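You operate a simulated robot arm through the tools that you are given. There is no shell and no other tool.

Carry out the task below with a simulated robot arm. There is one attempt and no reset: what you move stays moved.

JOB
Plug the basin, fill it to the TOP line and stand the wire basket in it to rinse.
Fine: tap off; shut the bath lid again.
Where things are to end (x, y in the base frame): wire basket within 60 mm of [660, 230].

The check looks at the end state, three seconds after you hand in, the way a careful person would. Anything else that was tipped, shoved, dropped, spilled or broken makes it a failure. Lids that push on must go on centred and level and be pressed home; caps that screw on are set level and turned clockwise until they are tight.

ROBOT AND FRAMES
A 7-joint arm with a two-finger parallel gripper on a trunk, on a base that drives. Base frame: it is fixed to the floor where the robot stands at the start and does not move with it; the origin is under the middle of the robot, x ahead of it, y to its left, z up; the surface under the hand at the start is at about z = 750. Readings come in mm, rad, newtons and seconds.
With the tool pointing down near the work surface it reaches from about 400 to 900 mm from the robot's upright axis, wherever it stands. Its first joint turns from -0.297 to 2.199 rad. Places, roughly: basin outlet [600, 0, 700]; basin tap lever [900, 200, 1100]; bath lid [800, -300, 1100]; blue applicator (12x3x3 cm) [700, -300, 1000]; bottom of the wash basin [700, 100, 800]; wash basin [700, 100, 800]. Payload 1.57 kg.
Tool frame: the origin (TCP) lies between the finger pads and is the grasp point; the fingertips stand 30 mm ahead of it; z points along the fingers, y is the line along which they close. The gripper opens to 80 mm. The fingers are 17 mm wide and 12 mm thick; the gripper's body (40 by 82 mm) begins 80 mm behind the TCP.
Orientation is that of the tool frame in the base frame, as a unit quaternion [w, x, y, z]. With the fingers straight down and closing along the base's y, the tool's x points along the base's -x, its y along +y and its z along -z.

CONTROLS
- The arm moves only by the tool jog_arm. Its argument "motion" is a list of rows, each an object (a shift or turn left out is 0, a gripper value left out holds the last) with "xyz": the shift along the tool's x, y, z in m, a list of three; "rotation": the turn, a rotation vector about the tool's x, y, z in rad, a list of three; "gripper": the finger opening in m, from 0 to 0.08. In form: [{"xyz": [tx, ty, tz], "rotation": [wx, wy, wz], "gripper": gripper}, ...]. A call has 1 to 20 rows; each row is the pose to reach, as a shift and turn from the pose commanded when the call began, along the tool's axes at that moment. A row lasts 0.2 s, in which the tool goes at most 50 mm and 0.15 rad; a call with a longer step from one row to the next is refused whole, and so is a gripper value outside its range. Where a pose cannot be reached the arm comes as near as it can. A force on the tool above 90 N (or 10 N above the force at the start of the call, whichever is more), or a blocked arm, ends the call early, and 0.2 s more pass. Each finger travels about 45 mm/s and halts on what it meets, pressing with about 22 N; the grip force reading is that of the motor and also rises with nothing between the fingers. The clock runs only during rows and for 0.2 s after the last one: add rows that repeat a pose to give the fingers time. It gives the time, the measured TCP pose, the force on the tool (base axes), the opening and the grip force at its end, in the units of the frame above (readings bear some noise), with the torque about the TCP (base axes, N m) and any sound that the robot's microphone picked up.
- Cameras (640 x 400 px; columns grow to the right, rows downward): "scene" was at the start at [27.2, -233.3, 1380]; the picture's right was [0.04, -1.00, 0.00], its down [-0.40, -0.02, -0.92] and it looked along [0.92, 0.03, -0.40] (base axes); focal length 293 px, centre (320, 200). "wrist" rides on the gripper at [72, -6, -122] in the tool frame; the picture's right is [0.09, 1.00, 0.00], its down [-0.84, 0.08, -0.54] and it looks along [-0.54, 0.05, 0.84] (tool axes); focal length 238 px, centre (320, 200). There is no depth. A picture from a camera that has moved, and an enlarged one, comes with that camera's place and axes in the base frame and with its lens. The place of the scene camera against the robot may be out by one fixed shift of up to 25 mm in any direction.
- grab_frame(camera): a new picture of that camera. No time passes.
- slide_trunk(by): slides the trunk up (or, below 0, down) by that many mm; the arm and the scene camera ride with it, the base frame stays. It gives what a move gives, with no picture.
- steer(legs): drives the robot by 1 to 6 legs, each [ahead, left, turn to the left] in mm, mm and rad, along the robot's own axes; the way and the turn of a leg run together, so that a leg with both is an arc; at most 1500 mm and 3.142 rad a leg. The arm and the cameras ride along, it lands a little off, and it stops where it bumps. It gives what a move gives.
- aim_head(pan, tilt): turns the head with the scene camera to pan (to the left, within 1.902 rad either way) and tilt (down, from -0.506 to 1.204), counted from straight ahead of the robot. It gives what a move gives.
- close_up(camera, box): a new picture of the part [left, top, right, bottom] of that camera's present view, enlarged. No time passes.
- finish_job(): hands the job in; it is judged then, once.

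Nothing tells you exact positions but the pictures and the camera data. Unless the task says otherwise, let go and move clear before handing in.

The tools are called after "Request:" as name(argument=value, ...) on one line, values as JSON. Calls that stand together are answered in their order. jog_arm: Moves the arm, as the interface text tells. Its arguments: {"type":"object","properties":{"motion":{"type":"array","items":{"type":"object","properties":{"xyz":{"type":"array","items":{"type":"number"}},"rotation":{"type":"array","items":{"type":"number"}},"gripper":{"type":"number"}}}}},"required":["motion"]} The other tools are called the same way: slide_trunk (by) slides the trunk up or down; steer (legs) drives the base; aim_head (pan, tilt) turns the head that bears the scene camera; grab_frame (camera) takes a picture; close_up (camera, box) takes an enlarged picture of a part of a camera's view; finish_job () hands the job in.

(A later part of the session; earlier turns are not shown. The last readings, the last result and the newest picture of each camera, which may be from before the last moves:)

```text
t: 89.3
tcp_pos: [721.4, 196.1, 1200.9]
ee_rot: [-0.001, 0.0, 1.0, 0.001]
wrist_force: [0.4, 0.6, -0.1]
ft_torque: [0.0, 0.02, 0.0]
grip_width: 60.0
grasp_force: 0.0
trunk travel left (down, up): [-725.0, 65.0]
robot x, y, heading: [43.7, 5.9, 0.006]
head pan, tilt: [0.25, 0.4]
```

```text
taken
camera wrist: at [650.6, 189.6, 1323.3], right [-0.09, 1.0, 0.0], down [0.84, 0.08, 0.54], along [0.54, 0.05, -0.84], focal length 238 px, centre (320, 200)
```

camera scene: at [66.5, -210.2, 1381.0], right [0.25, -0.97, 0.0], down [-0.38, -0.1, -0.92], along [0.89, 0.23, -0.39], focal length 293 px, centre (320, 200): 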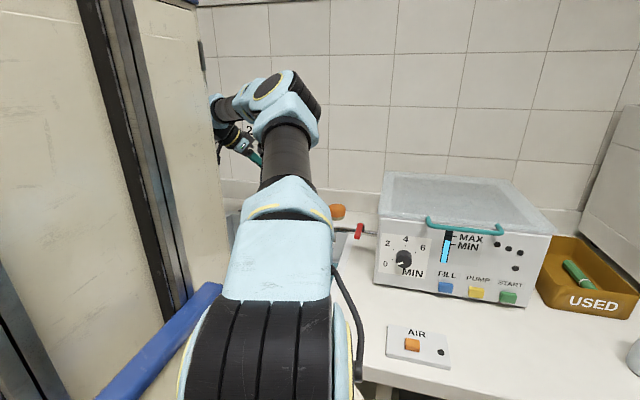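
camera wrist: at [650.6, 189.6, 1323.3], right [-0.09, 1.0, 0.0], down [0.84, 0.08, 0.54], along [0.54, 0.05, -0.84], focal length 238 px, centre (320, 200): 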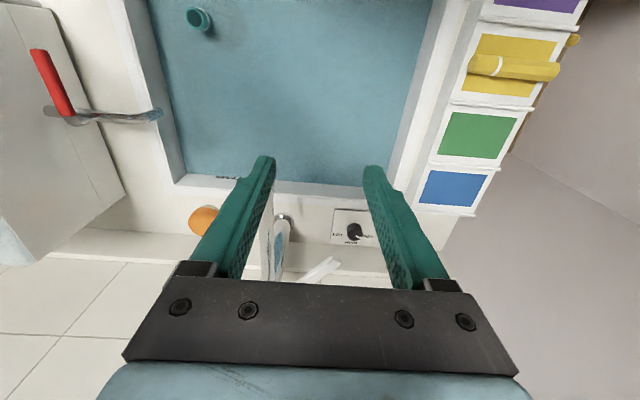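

The basin is filled to TOP, the plug is standing and the tap is off. Now I'll back off a bit and drive right, so the bath comes in front of the arm.

Request:
steer(legs=[[-60, 0, 0], [0, -260, 0]])

Request:
aim_head(pan=0.1, tilt=0.5)

Request:
grab_frame(camera="scene")

Request:
grab_frame(camera="wrist")

```text
t: 91.0
tcp_pos: [718.9, 179.2, 1206.1]
ee_rot: [0.002, -0.005, 1.0, 0.003]
wrist_force: [0.0, 0.6, -0.2]
ft_torque: [-0.03, -0.02, -0.01]
grip_width: 59.9
grasp_force: 0.1
trunk travel left (down, up): [-725.0, 65.0]
robot x, y, heading: [39.1, -13.8, 0.019]
head pan, tilt: [0.25, 0.4]
stopped in leg 2: the robot was blocked; the commanded pose is now the measured one
```

```text
t: 91.8
tcp_pos: [717.3, 174.7, 1204.2]
ee_rot: [0.001, -0.005, 1.0, 0.004]
wrist_force: [0.1, -0.5, -0.5]
ft_torque: [0.01, 0.02, -0.01]
grip_width: 60.0
grasp_force: 0.2
trunk travel left (down, up): [-725.0, 65.0]
robot x, y, heading: [40.8, -18.3, 0.017]
head pan, tilt: [0.099, 0.499]
```

```text
taken
camera scene: at [72.3, -242.8, 1374.3], right [0.12, -0.99, 0.0], down [-0.48, -0.06, -0.88], along [0.87, 0.1, -0.48], focal length 293 px, centre (320, 200)
```

scene: 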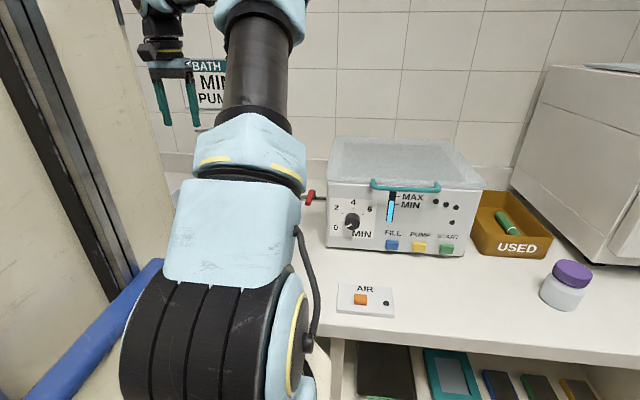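

```text
taken
camera wrist: at [646.8, 165.2, 1325.5], right [-0.1, 0.99, 0.01], down [0.84, 0.08, 0.54], along [0.54, 0.06, -0.84], focal length 238 px, centre (320, 200)
```

wrist: 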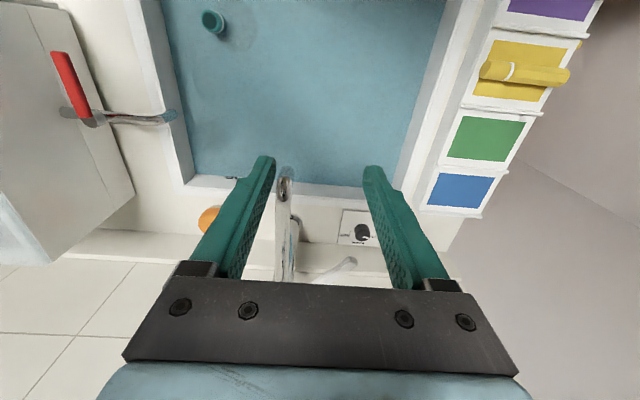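

The base hardly moved back and stopped again. I'll look around its flanks for what blocks it.

Request:
aim_head(pan=1.9, tilt=0.9)

Request:
grab_frame(camera="scene")

Request:
aim_head(pan=-1.2, tilt=1.1)

Request:
grab_frame(camera="scene")

Request:
aim_head(pan=-1.9, tilt=0.9)

Request:
grab_frame(camera="scene")

Request:
aim_head(pan=0.0, tilt=1.2)

Request:
grab_frame(camera="scene")

```text
t: 93.5
tcp_pos: [716.6, 174.0, 1204.8]
ee_rot: [0.0, -0.006, 1.0, 0.003]
wrist_force: [0.1, 0.1, 0.0]
ft_torque: [-0.02, 0.04, -0.01]
grip_width: 60.2
grasp_force: 0.0
trunk travel left (down, up): [-725.0, 65.0]
robot x, y, heading: [35.1, -18.5, 0.019]
head pan, tilt: [1.901, 0.901]
```

```text
taken
camera scene: at [-43.2, -186.0, 1340.6], right [0.94, 0.34, -0.01], down [0.26, -0.74, -0.62], along [-0.21, 0.58, -0.78], focal length 293 px, centre (320, 200)
```

scene: 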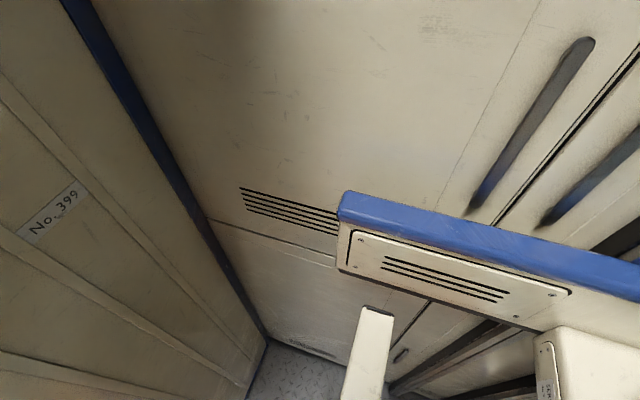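

```text
t: 96.2
tcp_pos: [716.0, 172.1, 1204.1]
ee_rot: [0.001, -0.005, 1.0, 0.004]
wrist_force: [0.6, 0.3, 0.5]
ft_torque: [0.0, -0.03, 0.03]
grip_width: 60.2
grasp_force: 0.0
trunk travel left (down, up): [-725.0, 65.0]
robot x, y, heading: [35.8, -23.1, 0.02]
head pan, tilt: [-1.201, 1.1]
```

```text
taken
camera scene: at [6.4, -316.4, 1326.5], right [-0.93, -0.38, 0.01], down [-0.34, 0.82, -0.45], along [0.17, -0.42, -0.89], focal length 293 px, centre (320, 200)
```

scene: 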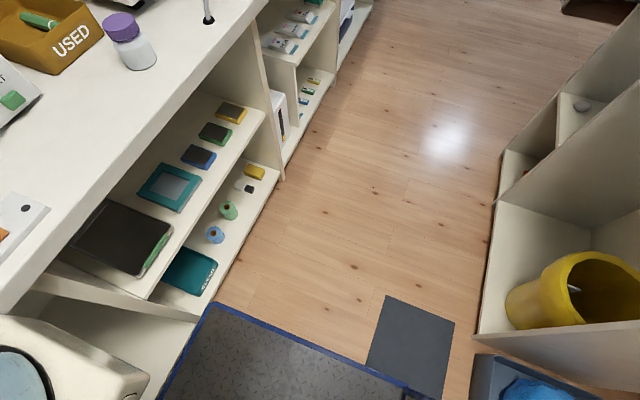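

```text
t: 97.3
tcp_pos: [715.7, 173.1, 1205.4]
ee_rot: [0.002, -0.005, 1.0, 0.004]
wrist_force: [0.2, 0.1, -0.6]
ft_torque: [0.03, -0.01, -0.01]
grip_width: 60.0
grasp_force: 0.1
trunk travel left (down, up): [-725.0, 65.0]
robot x, y, heading: [41.6, -19.7, 0.016]
head pan, tilt: [-1.901, 0.901]
```

```text
taken
camera scene: at [-40.5, -329.8, 1340.6], right [-0.95, 0.31, 0.01], down [0.24, 0.75, -0.62], along [-0.19, -0.59, -0.78], focal length 293 px, centre (320, 200)
```

scene: 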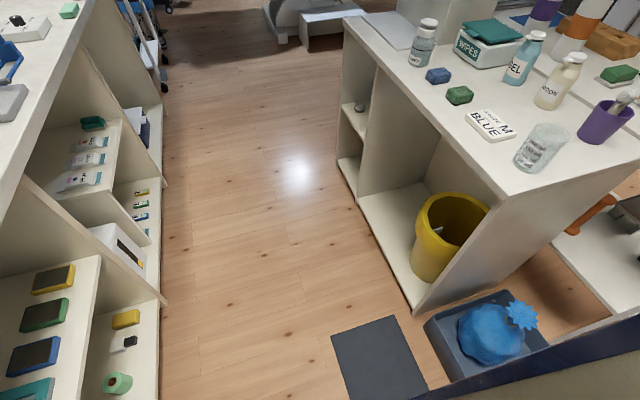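

```text
t: 99.2
tcp_pos: [716.5, 173.8, 1205.5]
ee_rot: [0.001, -0.006, 1.0, 0.003]
wrist_force: [-0.6, 0.0, -0.7]
ft_torque: [0.0, 0.01, 0.01]
grip_width: 60.0
grasp_force: 0.0
trunk travel left (down, up): [-725.0, 65.0]
robot x, y, heading: [36.3, -18.3, 0.018]
head pan, tilt: [0.0, 1.201]
```

```text
taken
camera scene: at [38.3, -257.0, 1320.3], right [0.02, -1.0, 0.0], down [-0.93, -0.02, -0.36], along [0.36, 0.01, -0.93], focal length 293 px, centre (320, 200)
```

scene: 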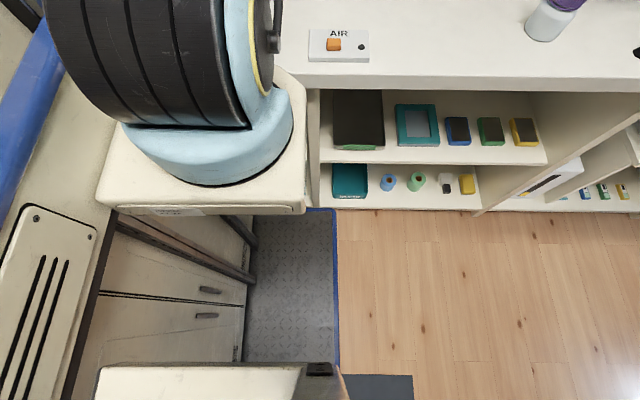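

The diamond plate with the blue edge looks like the robot's own base, and its front-right corner is beside the shelf post. I'll try backing off on its own first.

Request:
steer(legs=[[-80, 0, 0]])

Request:
grab_frame(camera="scene")

```text
t: 100.2
tcp_pos: [647.9, 177.1, 1203.8]
ee_rot: [0.0, -0.004, 1.0, 0.005]
wrist_force: [-0.2, -0.7, 0.3]
ft_torque: [0.0, -0.02, 0.0]
grip_width: 60.1
grasp_force: 0.1
trunk travel left (down, up): [-725.0, 65.0]
robot x, y, heading: [-34.8, -16.1, 0.023]
head pan, tilt: [0.0, 1.201]
```

```text
taken
camera scene: at [-34.2, -247.4, 1320.5], right [0.02, -1.0, 0.0], down [-0.93, -0.02, -0.36], along [0.36, 0.0, -0.93], focal length 293 px, centre (320, 200)
```

scene: 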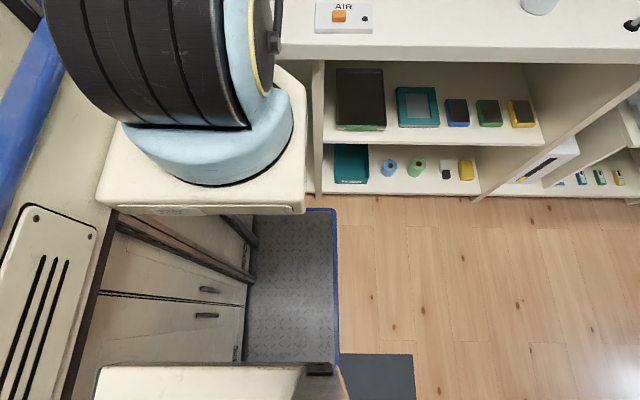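

Confirmed: that plate is the robot's base, and it's now clear of the shelf front. Before driving right I'll check the dark square on the floor to the right.

Request:
aim_head(pan=-1.0, tilt=1.2)

Request:
grab_frame(camera="scene")

Request:
aim_head(pan=-1.6, tilt=1.2)

Request:
grab_frame(camera="scene")

```text
t: 101.5
tcp_pos: [656.3, 192.5, 1205.4]
ee_rot: [0.002, -0.004, 1.0, 0.006]
wrist_force: [0.8, 0.6, 0.5]
ft_torque: [-0.04, -0.02, 0.0]
grip_width: 60.0
grasp_force: 0.1
trunk travel left (down, up): [-725.0, 65.0]
robot x, y, heading: [-16.2, 4.7, 0.015]
head pan, tilt: [-1.0, 1.201]
```

```text
taken
camera scene: at [-52.4, -279.3, 1318.7], right [-0.83, -0.55, 0.0], down [-0.52, 0.78, -0.36], along [0.2, -0.3, -0.93], focal length 293 px, centre (320, 200)
```

scene: 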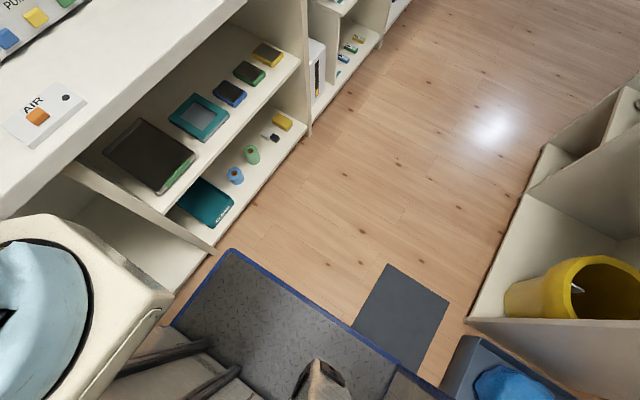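

```text
t: 102.5
tcp_pos: [654.2, 193.1, 1205.5]
ee_rot: [0.002, -0.005, 1.0, 0.005]
wrist_force: [0.5, -0.6, -0.5]
ft_torque: [0.15, 0.06, -0.02]
grip_width: 60.0
grasp_force: 0.1
trunk travel left (down, up): [-725.0, 65.0]
robot x, y, heading: [-19.0, 5.6, 0.015]
head pan, tilt: [-1.6, 1.201]
```

```text
taken
camera scene: at [-83.6, -288.5, 1318.7], right [-1.0, 0.01, 0.0], down [0.01, 0.93, -0.36], along [0.0, -0.36, -0.93], focal length 293 px, centre (320, 200)
```

scene: 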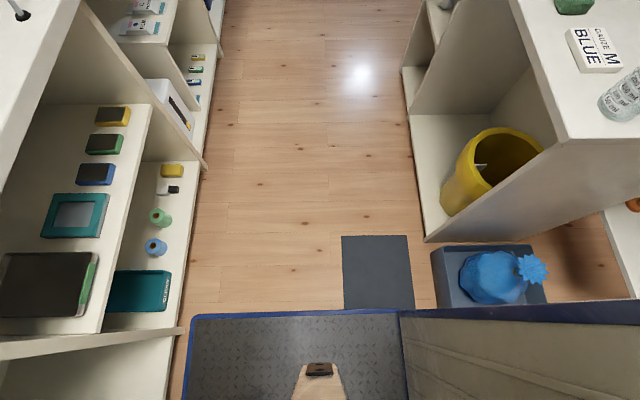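

Request:
aim_head(pan=-1.9, tilt=0.9)

Request:
grab_frame(camera="scene")

```text
t: 103.3
tcp_pos: [654.9, 192.9, 1204.8]
ee_rot: [0.002, -0.005, 1.0, 0.006]
wrist_force: [0.5, 1.9, 0.6]
ft_torque: [-0.13, -0.08, 0.01]
grip_width: 60.0
grasp_force: 0.0
trunk travel left (down, up): [-725.0, 65.0]
robot x, y, heading: [-20.6, 4.7, 0.019]
head pan, tilt: [-1.901, 0.901]
```

```text
taken
camera scene: at [-106.0, -304.5, 1338.5], right [-0.95, 0.31, 0.0], down [0.24, 0.75, -0.62], along [-0.19, -0.59, -0.78], focal length 293 px, centre (320, 200)
```

scene: 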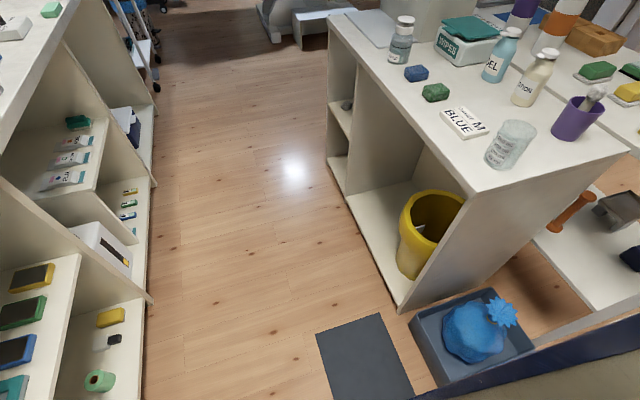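

The body behind me (blue trim, No. 399 panels) belongs to the robot too, and a bin box stands close to its right flank, so sliding right is out. Turning the base right in place swings the rear left, away from the box, and points the arm at the bath; I'll back up a little first for front clearance.

Request:
steer(legs=[[-40, 0, 0]])

Request:
aim_head(pan=0.0, tilt=1.2)

Request:
grab_frame(camera="scene")

Request:
steer(legs=[[0, 0, -0.1]])

Request:
grab_frame(camera="scene")

```text
t: 104.2
tcp_pos: [617.9, 193.7, 1205.7]
ee_rot: [0.002, -0.005, 1.0, 0.005]
wrist_force: [-0.8, 0.9, -1.0]
ft_torque: [-0.04, -0.05, 0.03]
grip_width: 60.0
grasp_force: 0.2
trunk travel left (down, up): [-725.0, 65.0]
robot x, y, heading: [-58.1, 3.7, 0.02]
head pan, tilt: [-1.901, 0.901]
```

```text
t: 106.0
tcp_pos: [616.9, 193.7, 1205.8]
ee_rot: [0.002, -0.005, 1.0, 0.005]
wrist_force: [-0.1, -0.1, -0.4]
ft_torque: [-0.02, 0.0, -0.02]
grip_width: 59.8
grasp_force: 0.0
trunk travel left (down, up): [-725.0, 65.0]
robot x, y, heading: [-60.8, 10.2, 0.016]
head pan, tilt: [0.0, 1.201]
```

```text
taken
camera scene: at [-64.6, -231.5, 1318.5], right [0.02, -1.0, 0.0], down [-0.93, -0.02, -0.36], along [0.36, 0.01, -0.93], focal length 293 px, centre (320, 200)
```

scene: 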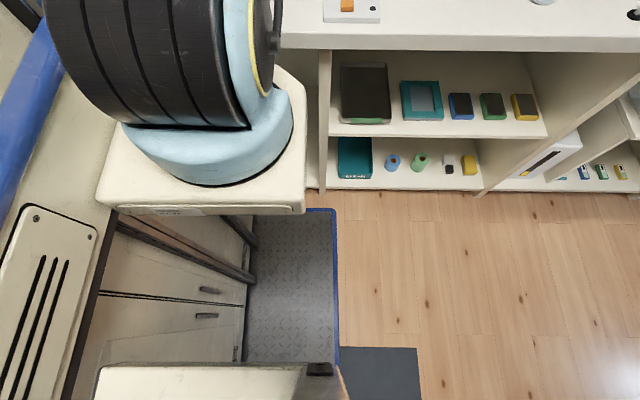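

```text
t: 107.0
tcp_pos: [631.6, 124.5, 1205.3]
ee_rot: [0.003, 0.045, 0.999, 0.006]
wrist_force: [0.1, 0.6, 0.1]
ft_torque: [0.02, 0.02, -0.03]
grip_width: 60.3
grasp_force: 0.0
trunk travel left (down, up): [-725.0, 65.0]
robot x, y, heading: [-61.4, 8.4, -0.085]
head pan, tilt: [0.0, 1.201]
```

```text
taken
camera scene: at [-88.2, -229.3, 1318.2], right [-0.08, -1.0, 0.0], down [-0.93, 0.08, -0.36], along [0.36, -0.03, -0.93], focal length 293 px, centre (320, 200)
```

scene: 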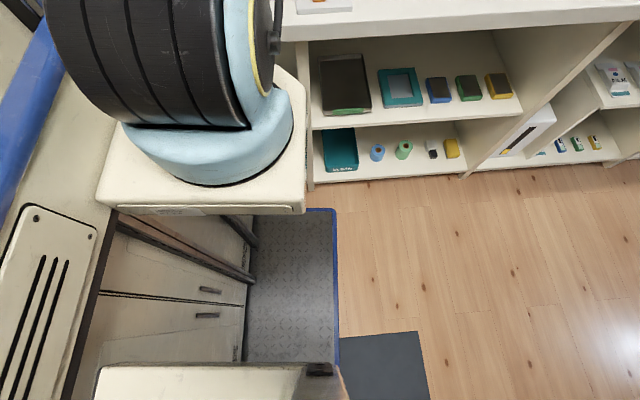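

Turning works without contact, so I'll continue.

Request:
steer(legs=[[0, 0, -0.12]])

Request:
steer(legs=[[0, 0, -0.12]])

Request:
aim_head(pan=0.1, tilt=0.45)

Request:
grab_frame(camera="scene")

Request:
grab_frame(camera="wrist")

```text
t: 107.9
tcp_pos: [642.1, 39.7, 1206.1]
ee_rot: [0.003, 0.106, 0.994, 0.006]
wrist_force: [-0.7, 0.1, 0.1]
ft_torque: [-0.02, 0.01, 0.0]
grip_width: 60.2
grasp_force: 0.1
trunk travel left (down, up): [-725.0, 65.0]
robot x, y, heading: [-61.0, 3.4, -0.205]
head pan, tilt: [0.0, 1.201]
```

```text
t: 108.9
tcp_pos: [640.5, -46.8, 1204.3]
ee_rot: [0.004, 0.166, 0.986, 0.005]
wrist_force: [0.0, -0.8, 0.3]
ft_torque: [0.0, 0.01, -0.02]
grip_width: 60.4
grasp_force: 0.1
trunk travel left (down, up): [-725.0, 65.0]
robot x, y, heading: [-62.2, 4.3, -0.332]
head pan, tilt: [0.0, 1.201]
```

```text
t: 110.0
tcp_pos: [639.8, -46.1, 1205.3]
ee_rot: [0.004, 0.167, 0.986, 0.005]
wrist_force: [0.5, -0.1, 0.2]
ft_torque: [0.01, -0.03, -0.01]
grip_width: 59.9
grasp_force: 0.1
trunk travel left (down, up): [-725.0, 65.0]
robot x, y, heading: [-61.3, 9.2, -0.325]
head pan, tilt: [0.099, 0.45]
```

```text
taken
camera scene: at [-105.2, -215.0, 1376.3], right [-0.23, -0.97, 0.0], down [-0.42, 0.1, -0.9], along [0.88, -0.2, -0.44], focal length 293 px, centre (320, 200)
```

scene: 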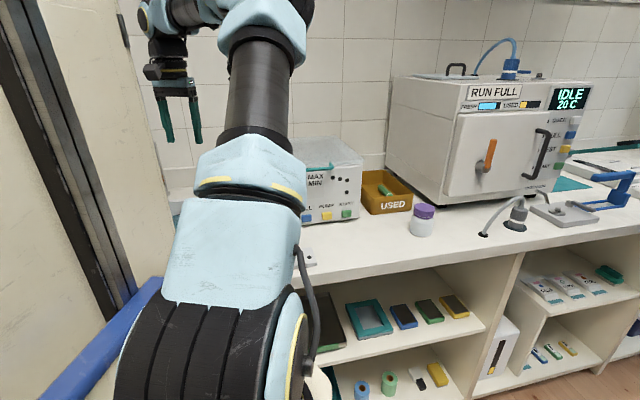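

```text
taken
camera wrist: at [570.4, -30.7, 1326.0], right [0.24, 0.97, 0.01], down [0.81, -0.21, 0.55], along [0.53, -0.12, -0.84], focal length 238 px, centre (320, 200)
```

wrist: 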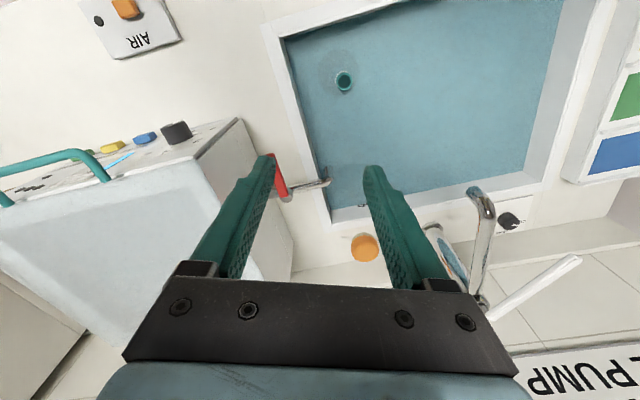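

The base is turned to -0.33 rad and the arm can now cover the bath. I'll move the hand over the bath front to inspect the lid and handle.

Request:
jog_arm(motion=[{"xyz": [-0.007, -0.041, -0.01]}, {"xyz": [-0.014, -0.083, -0.02]}, {"xyz": [-0.022, -0.124, -0.03]}, {"xyz": [-0.03, -0.166, -0.03]}, {"xyz": [-0.037, -0.207, -0.03]}, {"xyz": [-0.044, -0.249, -0.03]}, {"xyz": [-0.044, -0.249, -0.03]}])

Request:
grab_frame(camera="wrist")

Request:
grab_frame(camera="scene")

```text
t: 111.6
tcp_pos: [600.1, -298.3, 1233.6]
ee_rot: [0.003, 0.167, 0.986, 0.006]
wrist_force: [0.1, -0.2, -0.5]
ft_torque: [0.02, 0.0, 0.04]
grip_width: 59.9
grasp_force: 0.0
trunk travel left (down, up): [-725.0, 65.0]
robot x, y, heading: [-58.2, 3.1, -0.33]
head pan, tilt: [0.099, 0.45]
```

```text
taken
camera wrist: at [530.3, -281.9, 1354.3], right [0.24, 0.97, 0.01], down [0.81, -0.21, 0.55], along [0.53, -0.12, -0.84], focal length 238 px, centre (320, 200)
```

wrist: 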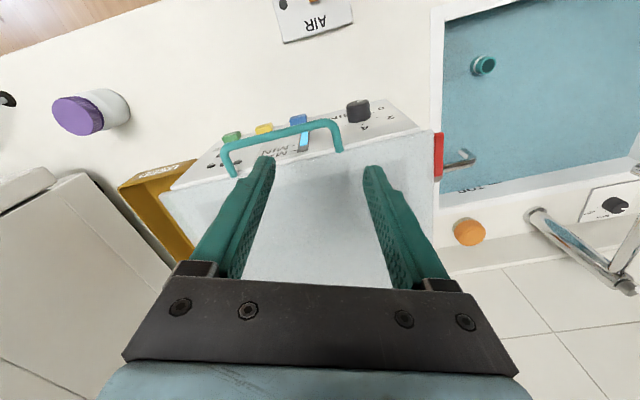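

```text
taken
camera scene: at [-105.2, -215.0, 1376.4], right [-0.23, -0.97, 0.0], down [-0.42, 0.1, -0.9], along [0.88, -0.2, -0.44], focal length 293 px, centre (320, 200)
```

scene: 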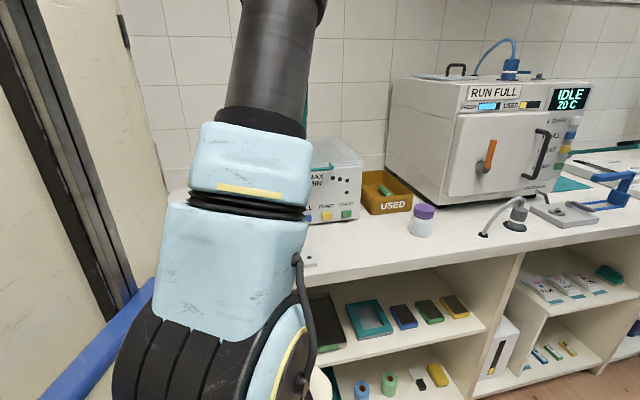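

Request:
close_up(camera="wrist", box=[150, 70, 450, 260])

```text
2.11 times, centred on (300, 165) of wrist
camera zoom: at [530.3, -281.9, 1354.3], right [0.24, 0.97, 0.01], down [0.81, -0.21, 0.55], along [0.53, -0.12, -0.84], focal length 502 px, centre (362, 274)
```

zoom: 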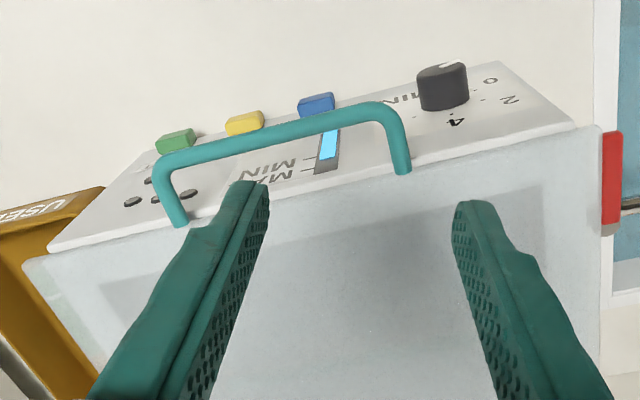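

The handle is a horizontal arch protruding towards me: bar at about x=602, y -283…-410, z≈1090; the lid spans x≈640–950, hinged at the back. I'll turn the hand horizontal (fingers pointing +x, closing vertically) in front of the handle.

Request:
jog_arm(motion=[{"xyz": [0.0029, -0.0047, 0.006], "rotation": [-0.0964, -0.0685, 0.0685], "gripper": 0.06}, {"xyz": [0.0058, -0.0094, 0.012], "rotation": [-0.1928, -0.1369, 0.1369]}, {"xyz": [0.0087, -0.0141, 0.018], "rotation": [-0.2892, -0.2054, 0.2054]}, {"xyz": [0.0116, -0.0188, 0.024], "rotation": [-0.3856, -0.2738, 0.2738]}, {"xyz": [0.0145, -0.0235, 0.03], "rotation": [-0.482, -0.3423, 0.3423]}, {"xyz": [0.0173, -0.0283, 0.036], "rotation": [-0.5784, -0.4108, 0.4108]}, {"xyz": [0.0202, -0.033, 0.042], "rotation": [-0.6748, -0.4792, 0.4792]}, {"xyz": [0.0231, -0.0377, 0.048], "rotation": [-0.7712, -0.5477, 0.5477]}, {"xyz": [0.026, -0.0424, 0.054], "rotation": [-0.8676, -0.6161, 0.6161]}, {"xyz": [0.0289, -0.0471, 0.06], "rotation": [-0.964, -0.6846, 0.6846]}, {"xyz": [0.0318, -0.0518, 0.066], "rotation": [-1.0604, -0.753, 0.753]}, {"xyz": [0.0347, -0.0565, 0.072], "rotation": [-1.1568, -0.8215, 0.8215]}, {"xyz": [0.0376, -0.0612, 0.078], "rotation": [-1.2532, -0.89, 0.89]}, {"xyz": [0.0405, -0.066, 0.084], "rotation": [-1.3496, -0.9584, 0.9584]}, {"xyz": [0.0405, -0.066, 0.084], "rotation": [-1.3496, -0.9584, 0.9584]}])

Request:
grab_frame(camera="wrist")

Request:
grab_frame(camera="scene")

```text
t: 114.8
tcp_pos: [539.8, -344.8, 1148.8]
ee_rot: [0.501, 0.5, 0.495, 0.504]
wrist_force: [0.7, -0.4, 0.1]
ft_torque: [-0.02, 0.0, 0.0]
grip_width: 60.0
grasp_force: 0.1
trunk travel left (down, up): [-725.0, 65.0]
robot x, y, heading: [-56.2, 3.0, -0.328]
head pan, tilt: [0.099, 0.45]
```

```text
taken
camera wrist: at [418.8, -272.6, 1140.4], right [-0.01, 0.08, 1.0], down [-0.54, -0.84, 0.06], along [0.84, -0.54, 0.05], focal length 238 px, centre (320, 200)
```

wrist: 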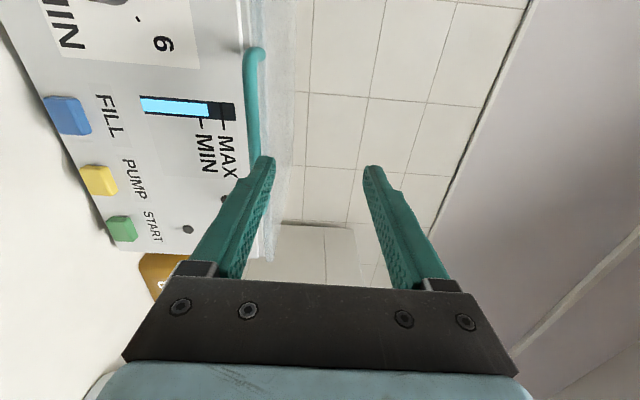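

```text
taken
camera scene: at [-105.3, -215.0, 1376.4], right [-0.23, -0.97, 0.0], down [-0.42, 0.1, -0.9], along [0.88, -0.2, -0.44], focal length 293 px, centre (320, 200)
```

scene: 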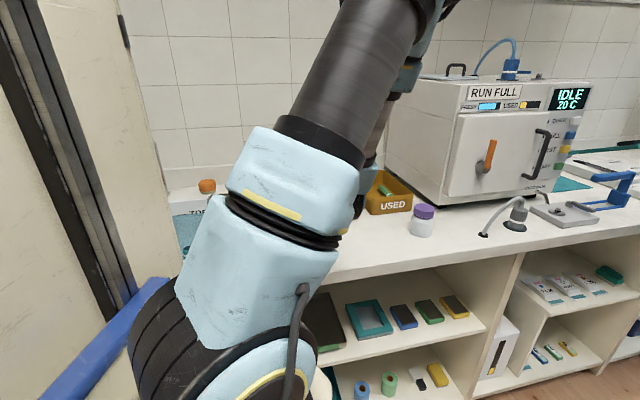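

The hand is exactly horizontal. The bar is at z≈1097, so I'll align in height and advance so the bar sits near the fingertips.

Request:
jog_arm(motion=[{"xyz": [0, -0.026, 0]}, {"xyz": [0, -0.052, 0]}, {"xyz": [0, -0.052, 0.02]}, {"xyz": [0, -0.052, 0.04]}, {"xyz": [0, -0.052, 0.044]}, {"xyz": [0, -0.052, 0.044]}])

Request:
grab_frame(camera="wrist")

```text
t: 116.2
tcp_pos: [586.9, -344.5, 1094.2]
ee_rot: [0.5, 0.499, 0.496, 0.505]
wrist_force: [0.8, 0.2, 0.1]
ft_torque: [-0.01, 0.01, 0.04]
grip_width: 60.0
grasp_force: 0.1
trunk travel left (down, up): [-725.0, 65.0]
robot x, y, heading: [-61.6, 4.0, -0.327]
head pan, tilt: [0.099, 0.45]
```

```text
taken
camera wrist: at [464.6, -271.6, 1086.8], right [-0.01, 0.08, 1.0], down [-0.54, -0.84, 0.07], along [0.84, -0.54, 0.05], focal length 238 px, centre (320, 200)
```

wrist: 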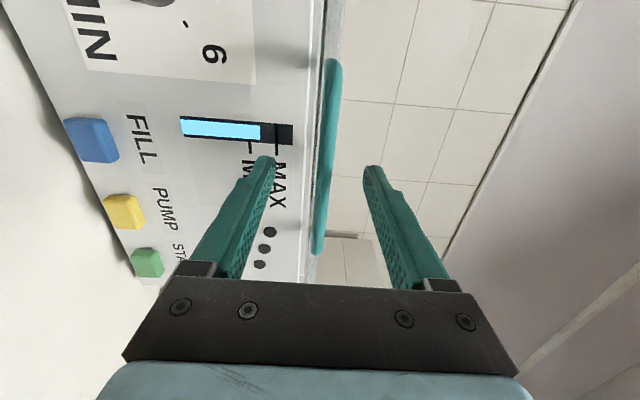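

The bar lies between the fingers, so I'll close.

Request:
jog_arm(motion=[{"gripper": 0.0}, {"gripper": 0.0}, {"gripper": 0.0}, {"gripper": 0.0}, {"gripper": 0.0}, {"gripper": 0.0}])

Request:
grab_frame(camera="wrist")

```text
t: 117.6
tcp_pos: [585.6, -343.7, 1096.7]
ee_rot: [0.5, 0.499, 0.495, 0.506]
wrist_force: [2.2, -2.0, 18.4]
ft_torque: [-0.19, -0.28, 0.1]
grip_width: 9.5
grasp_force: 28.3
trunk travel left (down, up): [-725.0, 65.0]
robot x, y, heading: [-59.2, 6.3, -0.329]
head pan, tilt: [0.099, 0.45]
```

```text
taken
camera wrist: at [464.5, -271.5, 1087.9], right [-0.01, 0.08, 1.0], down [-0.54, -0.84, 0.06], along [0.84, -0.54, 0.06], focal length 238 px, centre (320, 200)
```

wrist: 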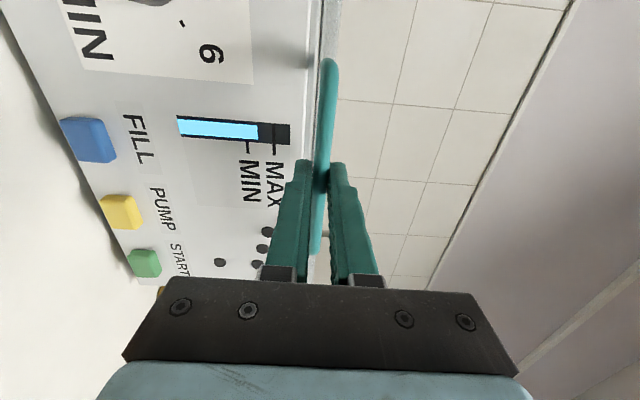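

Bar gripped. I'll lift along a hinge arc (assumed radius about 343 mm), first up to about 0.3 rad while watching forces.

Request:
jog_arm(motion=[{"xyz": [0, 0.012, 0.0002]}, {"xyz": [0, 0.0257, 0.001]}, {"xyz": [0, 0.0513, 0.0038]}, {"xyz": [0, 0.0765, 0.0086]}, {"xyz": [0, 0.1014, 0.0153]}, {"xyz": [0, 0.1014, 0.0153]}])

Request:
grab_frame(camera="wrist")

Request:
grab_frame(camera="scene")

```text
t: 119.0
tcp_pos: [599.6, -343.3, 1199.3]
ee_rot: [0.499, 0.5, 0.496, 0.505]
wrist_force: [0.5, 11.2, -2.3]
ft_torque: [-0.13, 0.1, 0.0]
grip_width: 9.8
grasp_force: 27.7
trunk travel left (down, up): [-725.0, 65.0]
robot x, y, heading: [-62.9, 6.7, -0.326]
head pan, tilt: [0.099, 0.45]
```

```text
taken
camera wrist: at [478.1, -271.8, 1190.2], right [-0.01, 0.08, 1.0], down [-0.54, -0.84, 0.07], along [0.84, -0.54, 0.05], focal length 238 px, centre (320, 200)
```

wrist: 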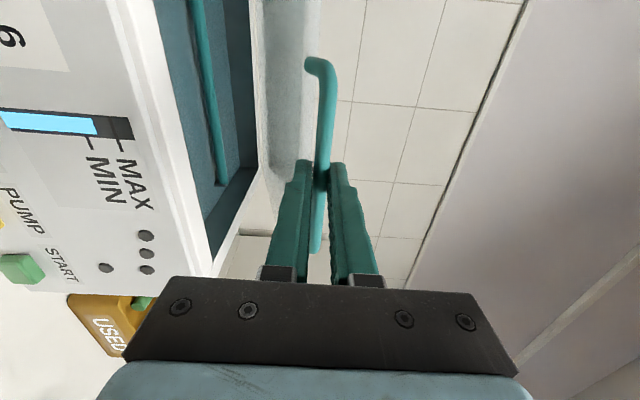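

```text
taken
camera scene: at [-105.1, -214.4, 1376.5], right [-0.23, -0.97, 0.0], down [-0.42, 0.1, -0.9], along [0.88, -0.2, -0.44], focal length 293 px, centre (320, 200)
```

scene: 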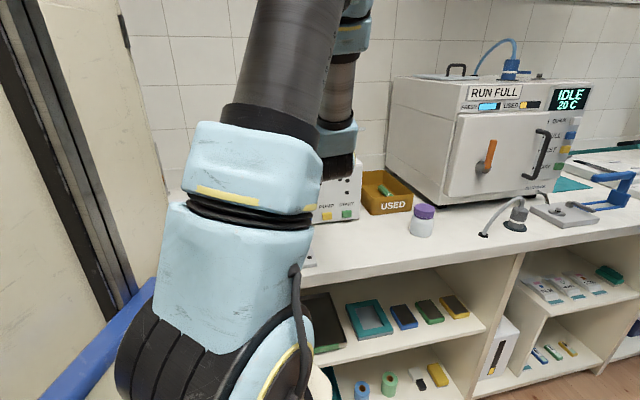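

The lid is opening smoothly, with blue liquid and a teal basket bar visible inside. I'll continue along the arc to about 0.9 rad.

Request:
jog_arm(motion=[{"xyz": [0, 0.0242, 0.0086]}, {"xyz": [0, 0.0478, 0.0189]}, {"xyz": [0, 0.0705, 0.0309]}, {"xyz": [0, 0.0923, 0.0446]}, {"xyz": [0, 0.113, 0.0599]}, {"xyz": [0, 0.1324, 0.0767]}, {"xyz": [0, 0.1506, 0.0949]}, {"xyz": [0, 0.1673, 0.1145]}, {"xyz": [0, 0.1673, 0.1145]}])

Request:
grab_frame(camera="wrist")

Request:
grab_frame(camera="scene")

```text
t: 121.0
tcp_pos: [714.2, -344.8, 1365.3]
ee_rot: [0.498, 0.499, 0.497, 0.506]
wrist_force: [6.8, 15.2, -9.4]
ft_torque: [0.01, 0.14, 0.55]
grip_width: 9.8
grasp_force: 27.9
trunk travel left (down, up): [-725.0, 65.0]
robot x, y, heading: [-58.0, 7.3, -0.325]
head pan, tilt: [0.099, 0.45]
```

```text
taken
camera wrist: at [593.0, -273.9, 1358.0], right [-0.01, 0.08, 1.0], down [-0.54, -0.84, 0.07], along [0.84, -0.54, 0.05], focal length 238 px, centre (320, 200)
```

wrist: 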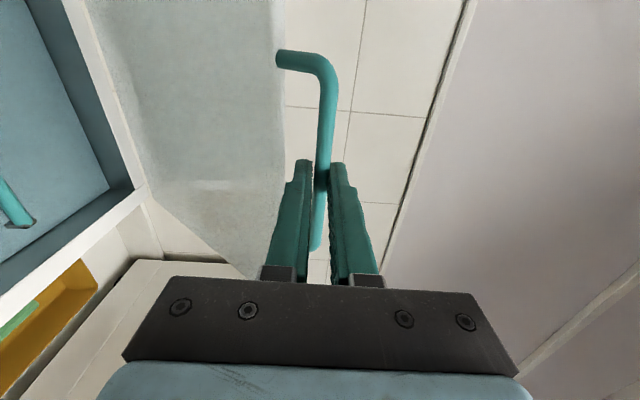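

```text
taken
camera scene: at [-104.3, -214.1, 1376.5], right [-0.23, -0.97, 0.0], down [-0.42, 0.1, -0.9], along [0.88, -0.2, -0.44], focal length 293 px, centre (320, 200)
```

scene: 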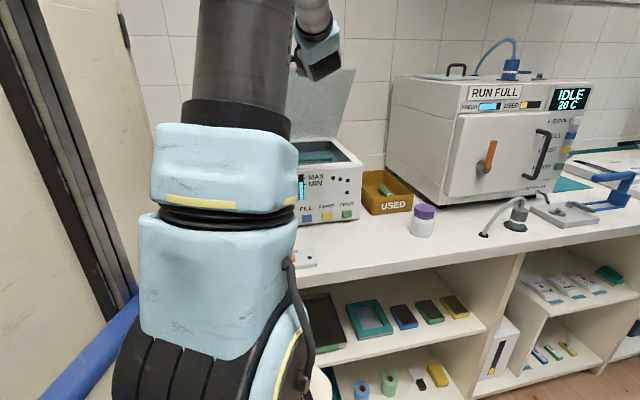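

Forces are still small, so I'll continue to about 1.4 rad.

Request:
jog_arm(motion=[{"xyz": [0, 0.0152, 0.0206]}, {"xyz": [0, 0.0288, 0.0425]}, {"xyz": [0, 0.0408, 0.0653]}, {"xyz": [0, 0.051, 0.0889]}, {"xyz": [0, 0.0594, 0.1133]}, {"xyz": [0, 0.066, 0.1381]}, {"xyz": [0, 0.0707, 0.1634]}, {"xyz": [0, 0.0707, 0.1634]}])

Request:
grab_frame(camera="wrist")

Request:
grab_frame(camera="scene")

```text
t: 122.8
tcp_pos: [878.0, -347.4, 1436.4]
ee_rot: [0.499, 0.502, 0.496, 0.503]
wrist_force: [2.5, 7.9, -22.4]
ft_torque: [0.01, 0.48, 0.43]
grip_width: 9.6
grasp_force: 27.9
trunk travel left (down, up): [-725.0, 65.0]
robot x, y, heading: [-61.9, 5.9, -0.329]
head pan, tilt: [0.099, 0.45]
```

```text
taken
camera wrist: at [757.4, -276.0, 1428.3], right [0.0, 0.08, 1.0], down [-0.54, -0.84, 0.07], along [0.84, -0.54, 0.05], focal length 238 px, centre (320, 200)
```

wrist: 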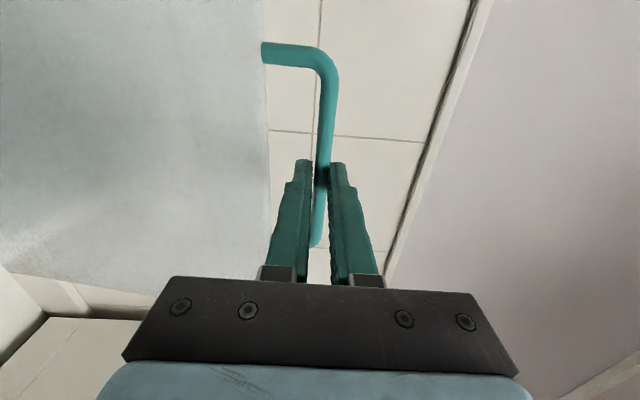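

```text
taken
camera scene: at [-103.9, -215.0, 1376.3], right [-0.23, -0.97, 0.0], down [-0.42, 0.1, -0.9], along [0.88, -0.2, -0.44], focal length 293 px, centre (320, 200)
```

scene: 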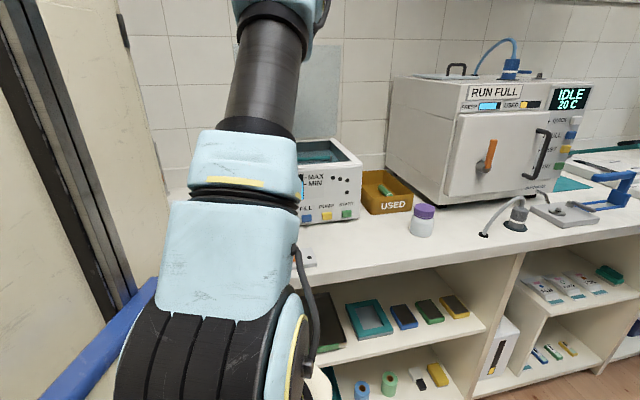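

The lid is nearly upright. I'll push gently past vertical to see whether it stays or hits a stop.

Request:
jog_arm(motion=[{"xyz": [0, -0.002, 0.015]}, {"xyz": [0, -0.003, 0.03]}, {"xyz": [0, -0.005, 0.045]}, {"xyz": [0, -0.005, 0.045]}])

Request:
grab_frame(camera="wrist")

```text
t: 123.8
tcp_pos: [917.8, -349.5, 1437.6]
ee_rot: [0.502, 0.499, 0.494, 0.505]
wrist_force: [-17.3, -4.9, 4.3]
ft_torque: [0.03, 0.03, 0.07]
grip_width: 9.6
grasp_force: 27.9
trunk travel left (down, up): [-725.0, 65.0]
robot x, y, heading: [-62.4, 5.3, -0.329]
head pan, tilt: [0.099, 0.45]
```

```text
taken
camera wrist: at [797.2, -277.1, 1428.7], right [-0.01, 0.08, 1.0], down [-0.54, -0.84, 0.06], along [0.84, -0.54, 0.06], focal length 238 px, centre (320, 200)
```

wrist: 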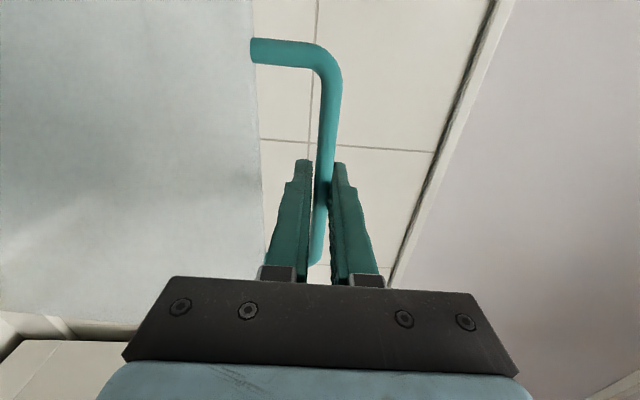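

There's a firm resistance, so it's at the open stop. I'll loosen the grip slightly and see whether the lid stays by itself; the palm would catch it if it falls.

Request:
jog_arm(motion=[{"gripper": 0.03}, {"gripper": 0.03}, {"gripper": 0.03}, {"gripper": 0.03}, {"gripper": 0.03}])

Request:
grab_frame(camera="wrist")

```text
t: 125.0
tcp_pos: [919.5, -346.9, 1433.0]
ee_rot: [0.499, 0.5, 0.496, 0.505]
wrist_force: [-0.3, 0.2, -0.2]
ft_torque: [-0.05, 0.01, 0.04]
grip_width: 29.9
grasp_force: 0.0
trunk travel left (down, up): [-725.0, 65.0]
robot x, y, heading: [-58.6, 6.8, -0.329]
head pan, tilt: [0.099, 0.45]
```

```text
taken
camera wrist: at [799.4, -275.5, 1425.1], right [-0.01, 0.08, 1.0], down [-0.54, -0.84, 0.07], along [0.84, -0.54, 0.05], focal length 238 px, centre (320, 200)
```

wrist: 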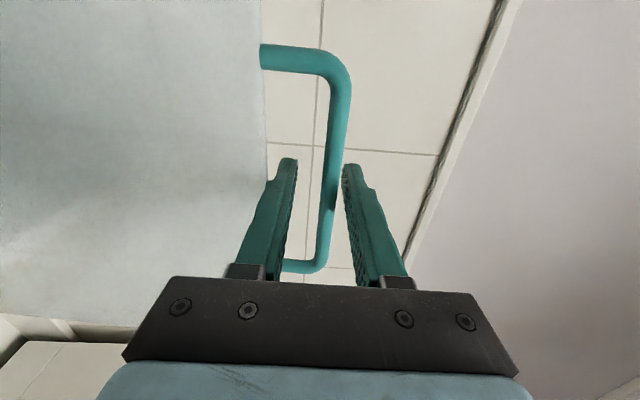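

Request:
jog_arm(motion=[{"gripper": 0.03}, {"gripper": 0.03}, {"gripper": 0.03}, {"gripper": 0.03}, {"gripper": 0.03}, {"gripper": 0.03}, {"gripper": 0.03}])

Request:
grab_frame(camera="wrist")

```text
t: 126.6
tcp_pos: [920.3, -347.3, 1433.5]
ee_rot: [0.499, 0.499, 0.496, 0.505]
wrist_force: [0.4, 0.5, 0.0]
ft_torque: [-0.02, 0.0, 0.01]
grip_width: 29.9
grasp_force: 0.1
trunk travel left (down, up): [-725.0, 65.0]
robot x, y, heading: [-60.3, 5.2, -0.328]
head pan, tilt: [0.099, 0.45]
```

```text
taken
camera wrist: at [799.4, -275.5, 1425.1], right [-0.01, 0.08, 1.0], down [-0.54, -0.84, 0.07], along [0.84, -0.54, 0.05], focal length 238 px, centre (320, 200)
```

wrist: 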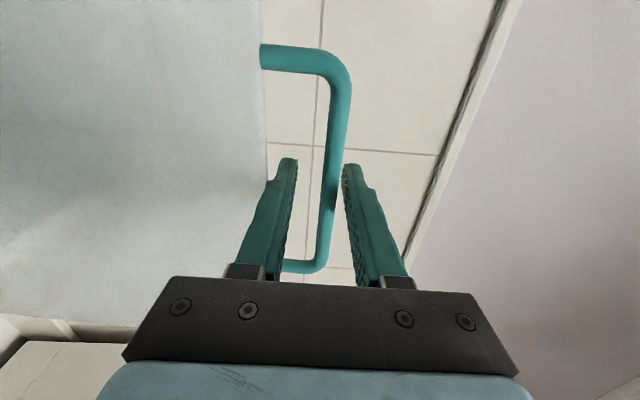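

The lid stays open by itself. I'll open the fingers, back straight out, then turn the hand down to look into the bath.

Request:
jog_arm(motion=[{"gripper": 0.06}, {"gripper": 0.06}, {"gripper": 0.06}, {"xyz": [0, 0, -0.03]}, {"xyz": [0, 0, -0.07]}, {"xyz": [0, 0, -0.115]}, {"xyz": [0, 0, -0.16]}, {"xyz": [0, 0, -0.2]}, {"xyz": [0, 0, -0.2]}])

Request:
jog_arm(motion=[{"xyz": [0.001, -0.009, -0.005], "rotation": [0.0806, 0.0806, -0.0806]}, {"xyz": [0.002, -0.018, -0.011], "rotation": [0.161, 0.161, -0.161]}, {"xyz": [0.003, -0.027, -0.016], "rotation": [0.242, 0.242, -0.242]}, {"xyz": [0.005, -0.035, -0.021], "rotation": [0.322, 0.322, -0.322]}, {"xyz": [0.006, -0.044, -0.027], "rotation": [0.403, 0.403, -0.403]}, {"xyz": [0.007, -0.053, -0.032], "rotation": [0.484, 0.484, -0.484]}, {"xyz": [0.008, -0.062, -0.037], "rotation": [0.564, 0.564, -0.564]}, {"xyz": [0.009, -0.071, -0.043], "rotation": [0.645, 0.645, -0.645]}, {"xyz": [0.01, -0.08, -0.048], "rotation": [0.725, 0.725, -0.725]}, {"xyz": [0.011, -0.089, -0.053], "rotation": [0.806, 0.806, -0.806]}, {"xyz": [0.012, -0.098, -0.059], "rotation": [0.887, 0.887, -0.887]}, {"xyz": [0.014, -0.106, -0.064], "rotation": [0.967, 0.967, -0.967]}, {"xyz": [0.015, -0.115, -0.069], "rotation": [1.048, 1.048, -1.048]}, {"xyz": [0.016, -0.124, -0.075], "rotation": [1.128, 1.128, -1.128]}, {"xyz": [0.017, -0.133, -0.08], "rotation": [1.209, 1.209, -1.209]}, {"xyz": [0.017, -0.133, -0.08], "rotation": [1.209, 1.209, -1.209]}])

Request:
grab_frame(camera="wrist")

Request:
grab_frame(camera="scene")

```text
t: 128.6
tcp_pos: [723.3, -347.9, 1430.1]
ee_rot: [0.5, 0.499, 0.496, 0.505]
wrist_force: [-1.4, 0.2, -0.5]
ft_torque: [-0.02, 0.0, 0.01]
grip_width: 60.0
grasp_force: 0.2
trunk travel left (down, up): [-725.0, 65.0]
robot x, y, heading: [-60.7, 5.4, -0.331]
head pan, tilt: [0.099, 0.45]
```

```text
t: 132.0
tcp_pos: [642.9, -329.2, 1298.2]
ee_rot: [0.004, -0.001, 1.0, 0.005]
wrist_force: [-0.4, 0.0, 0.5]
ft_torque: [0.0, 0.01, 0.01]
grip_width: 60.0
grasp_force: 0.1
trunk travel left (down, up): [-725.0, 65.0]
robot x, y, heading: [-59.5, 4.8, -0.33]
head pan, tilt: [0.099, 0.45]
```

```text
taken
camera wrist: at [571.2, -337.0, 1418.3], right [-0.09, 1.0, 0.01], down [0.83, 0.07, 0.55], along [0.55, 0.06, -0.84], focal length 238 px, centre (320, 200)
```

wrist: 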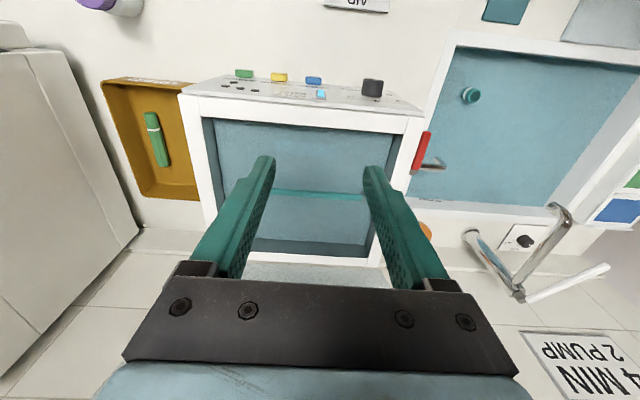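

```text
taken
camera scene: at [-105.2, -215.0, 1376.4], right [-0.23, -0.97, 0.0], down [-0.42, 0.1, -0.9], along [0.88, -0.2, -0.44], focal length 293 px, centre (320, 200)
```

scene: 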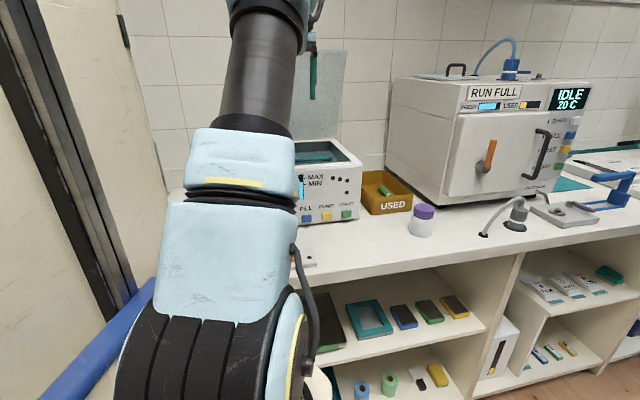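

Request:
close_up(camera="wrist", box=[170, 60, 450, 290])

Request:
close_up(camera="wrist", box=[255, 120, 375, 220])

Request:
close_up(camera="scene", box=[260, 110, 380, 230])

```text
1.74 times, centred on (310, 175) of wrist
camera zoom: at [571.2, -337.0, 1418.3], right [-0.09, 1.0, 0.01], down [0.83, 0.07, 0.55], along [0.55, 0.06, -0.84], focal length 414 px, centre (337, 244)
```

zoom: 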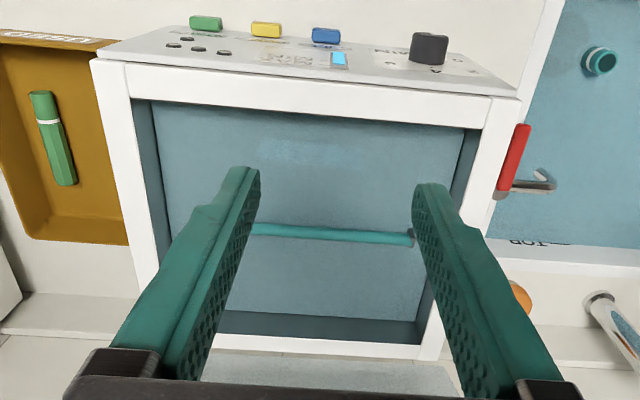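

```text
4.00 times, centred on (315, 170) of wrist
camera zoom: at [571.2, -337.0, 1418.3], right [-0.09, 1.0, 0.01], down [0.83, 0.07, 0.55], along [0.55, 0.06, -0.84], focal length 953 px, centre (340, 320)
```

zoom: 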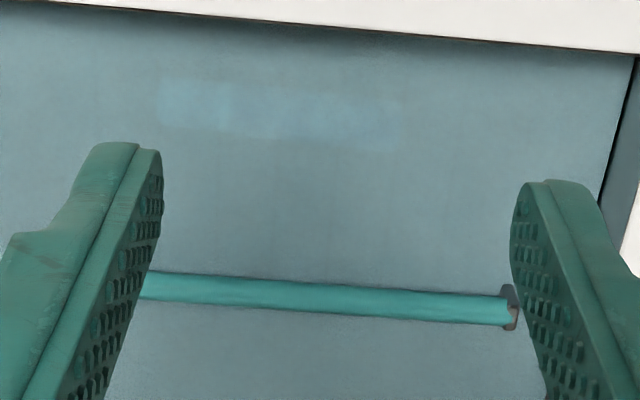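

```text
3.33 times, centred on (320, 170) of scene
camera zoom: at [-105.2, -215.0, 1376.4], right [-0.23, -0.97, 0.0], down [-0.42, 0.1, -0.9], along [0.88, -0.2, -0.44], focal length 977 px, centre (320, 300)
```

zoom: 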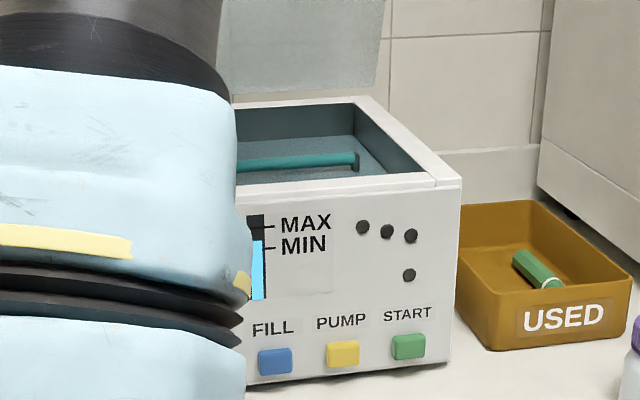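

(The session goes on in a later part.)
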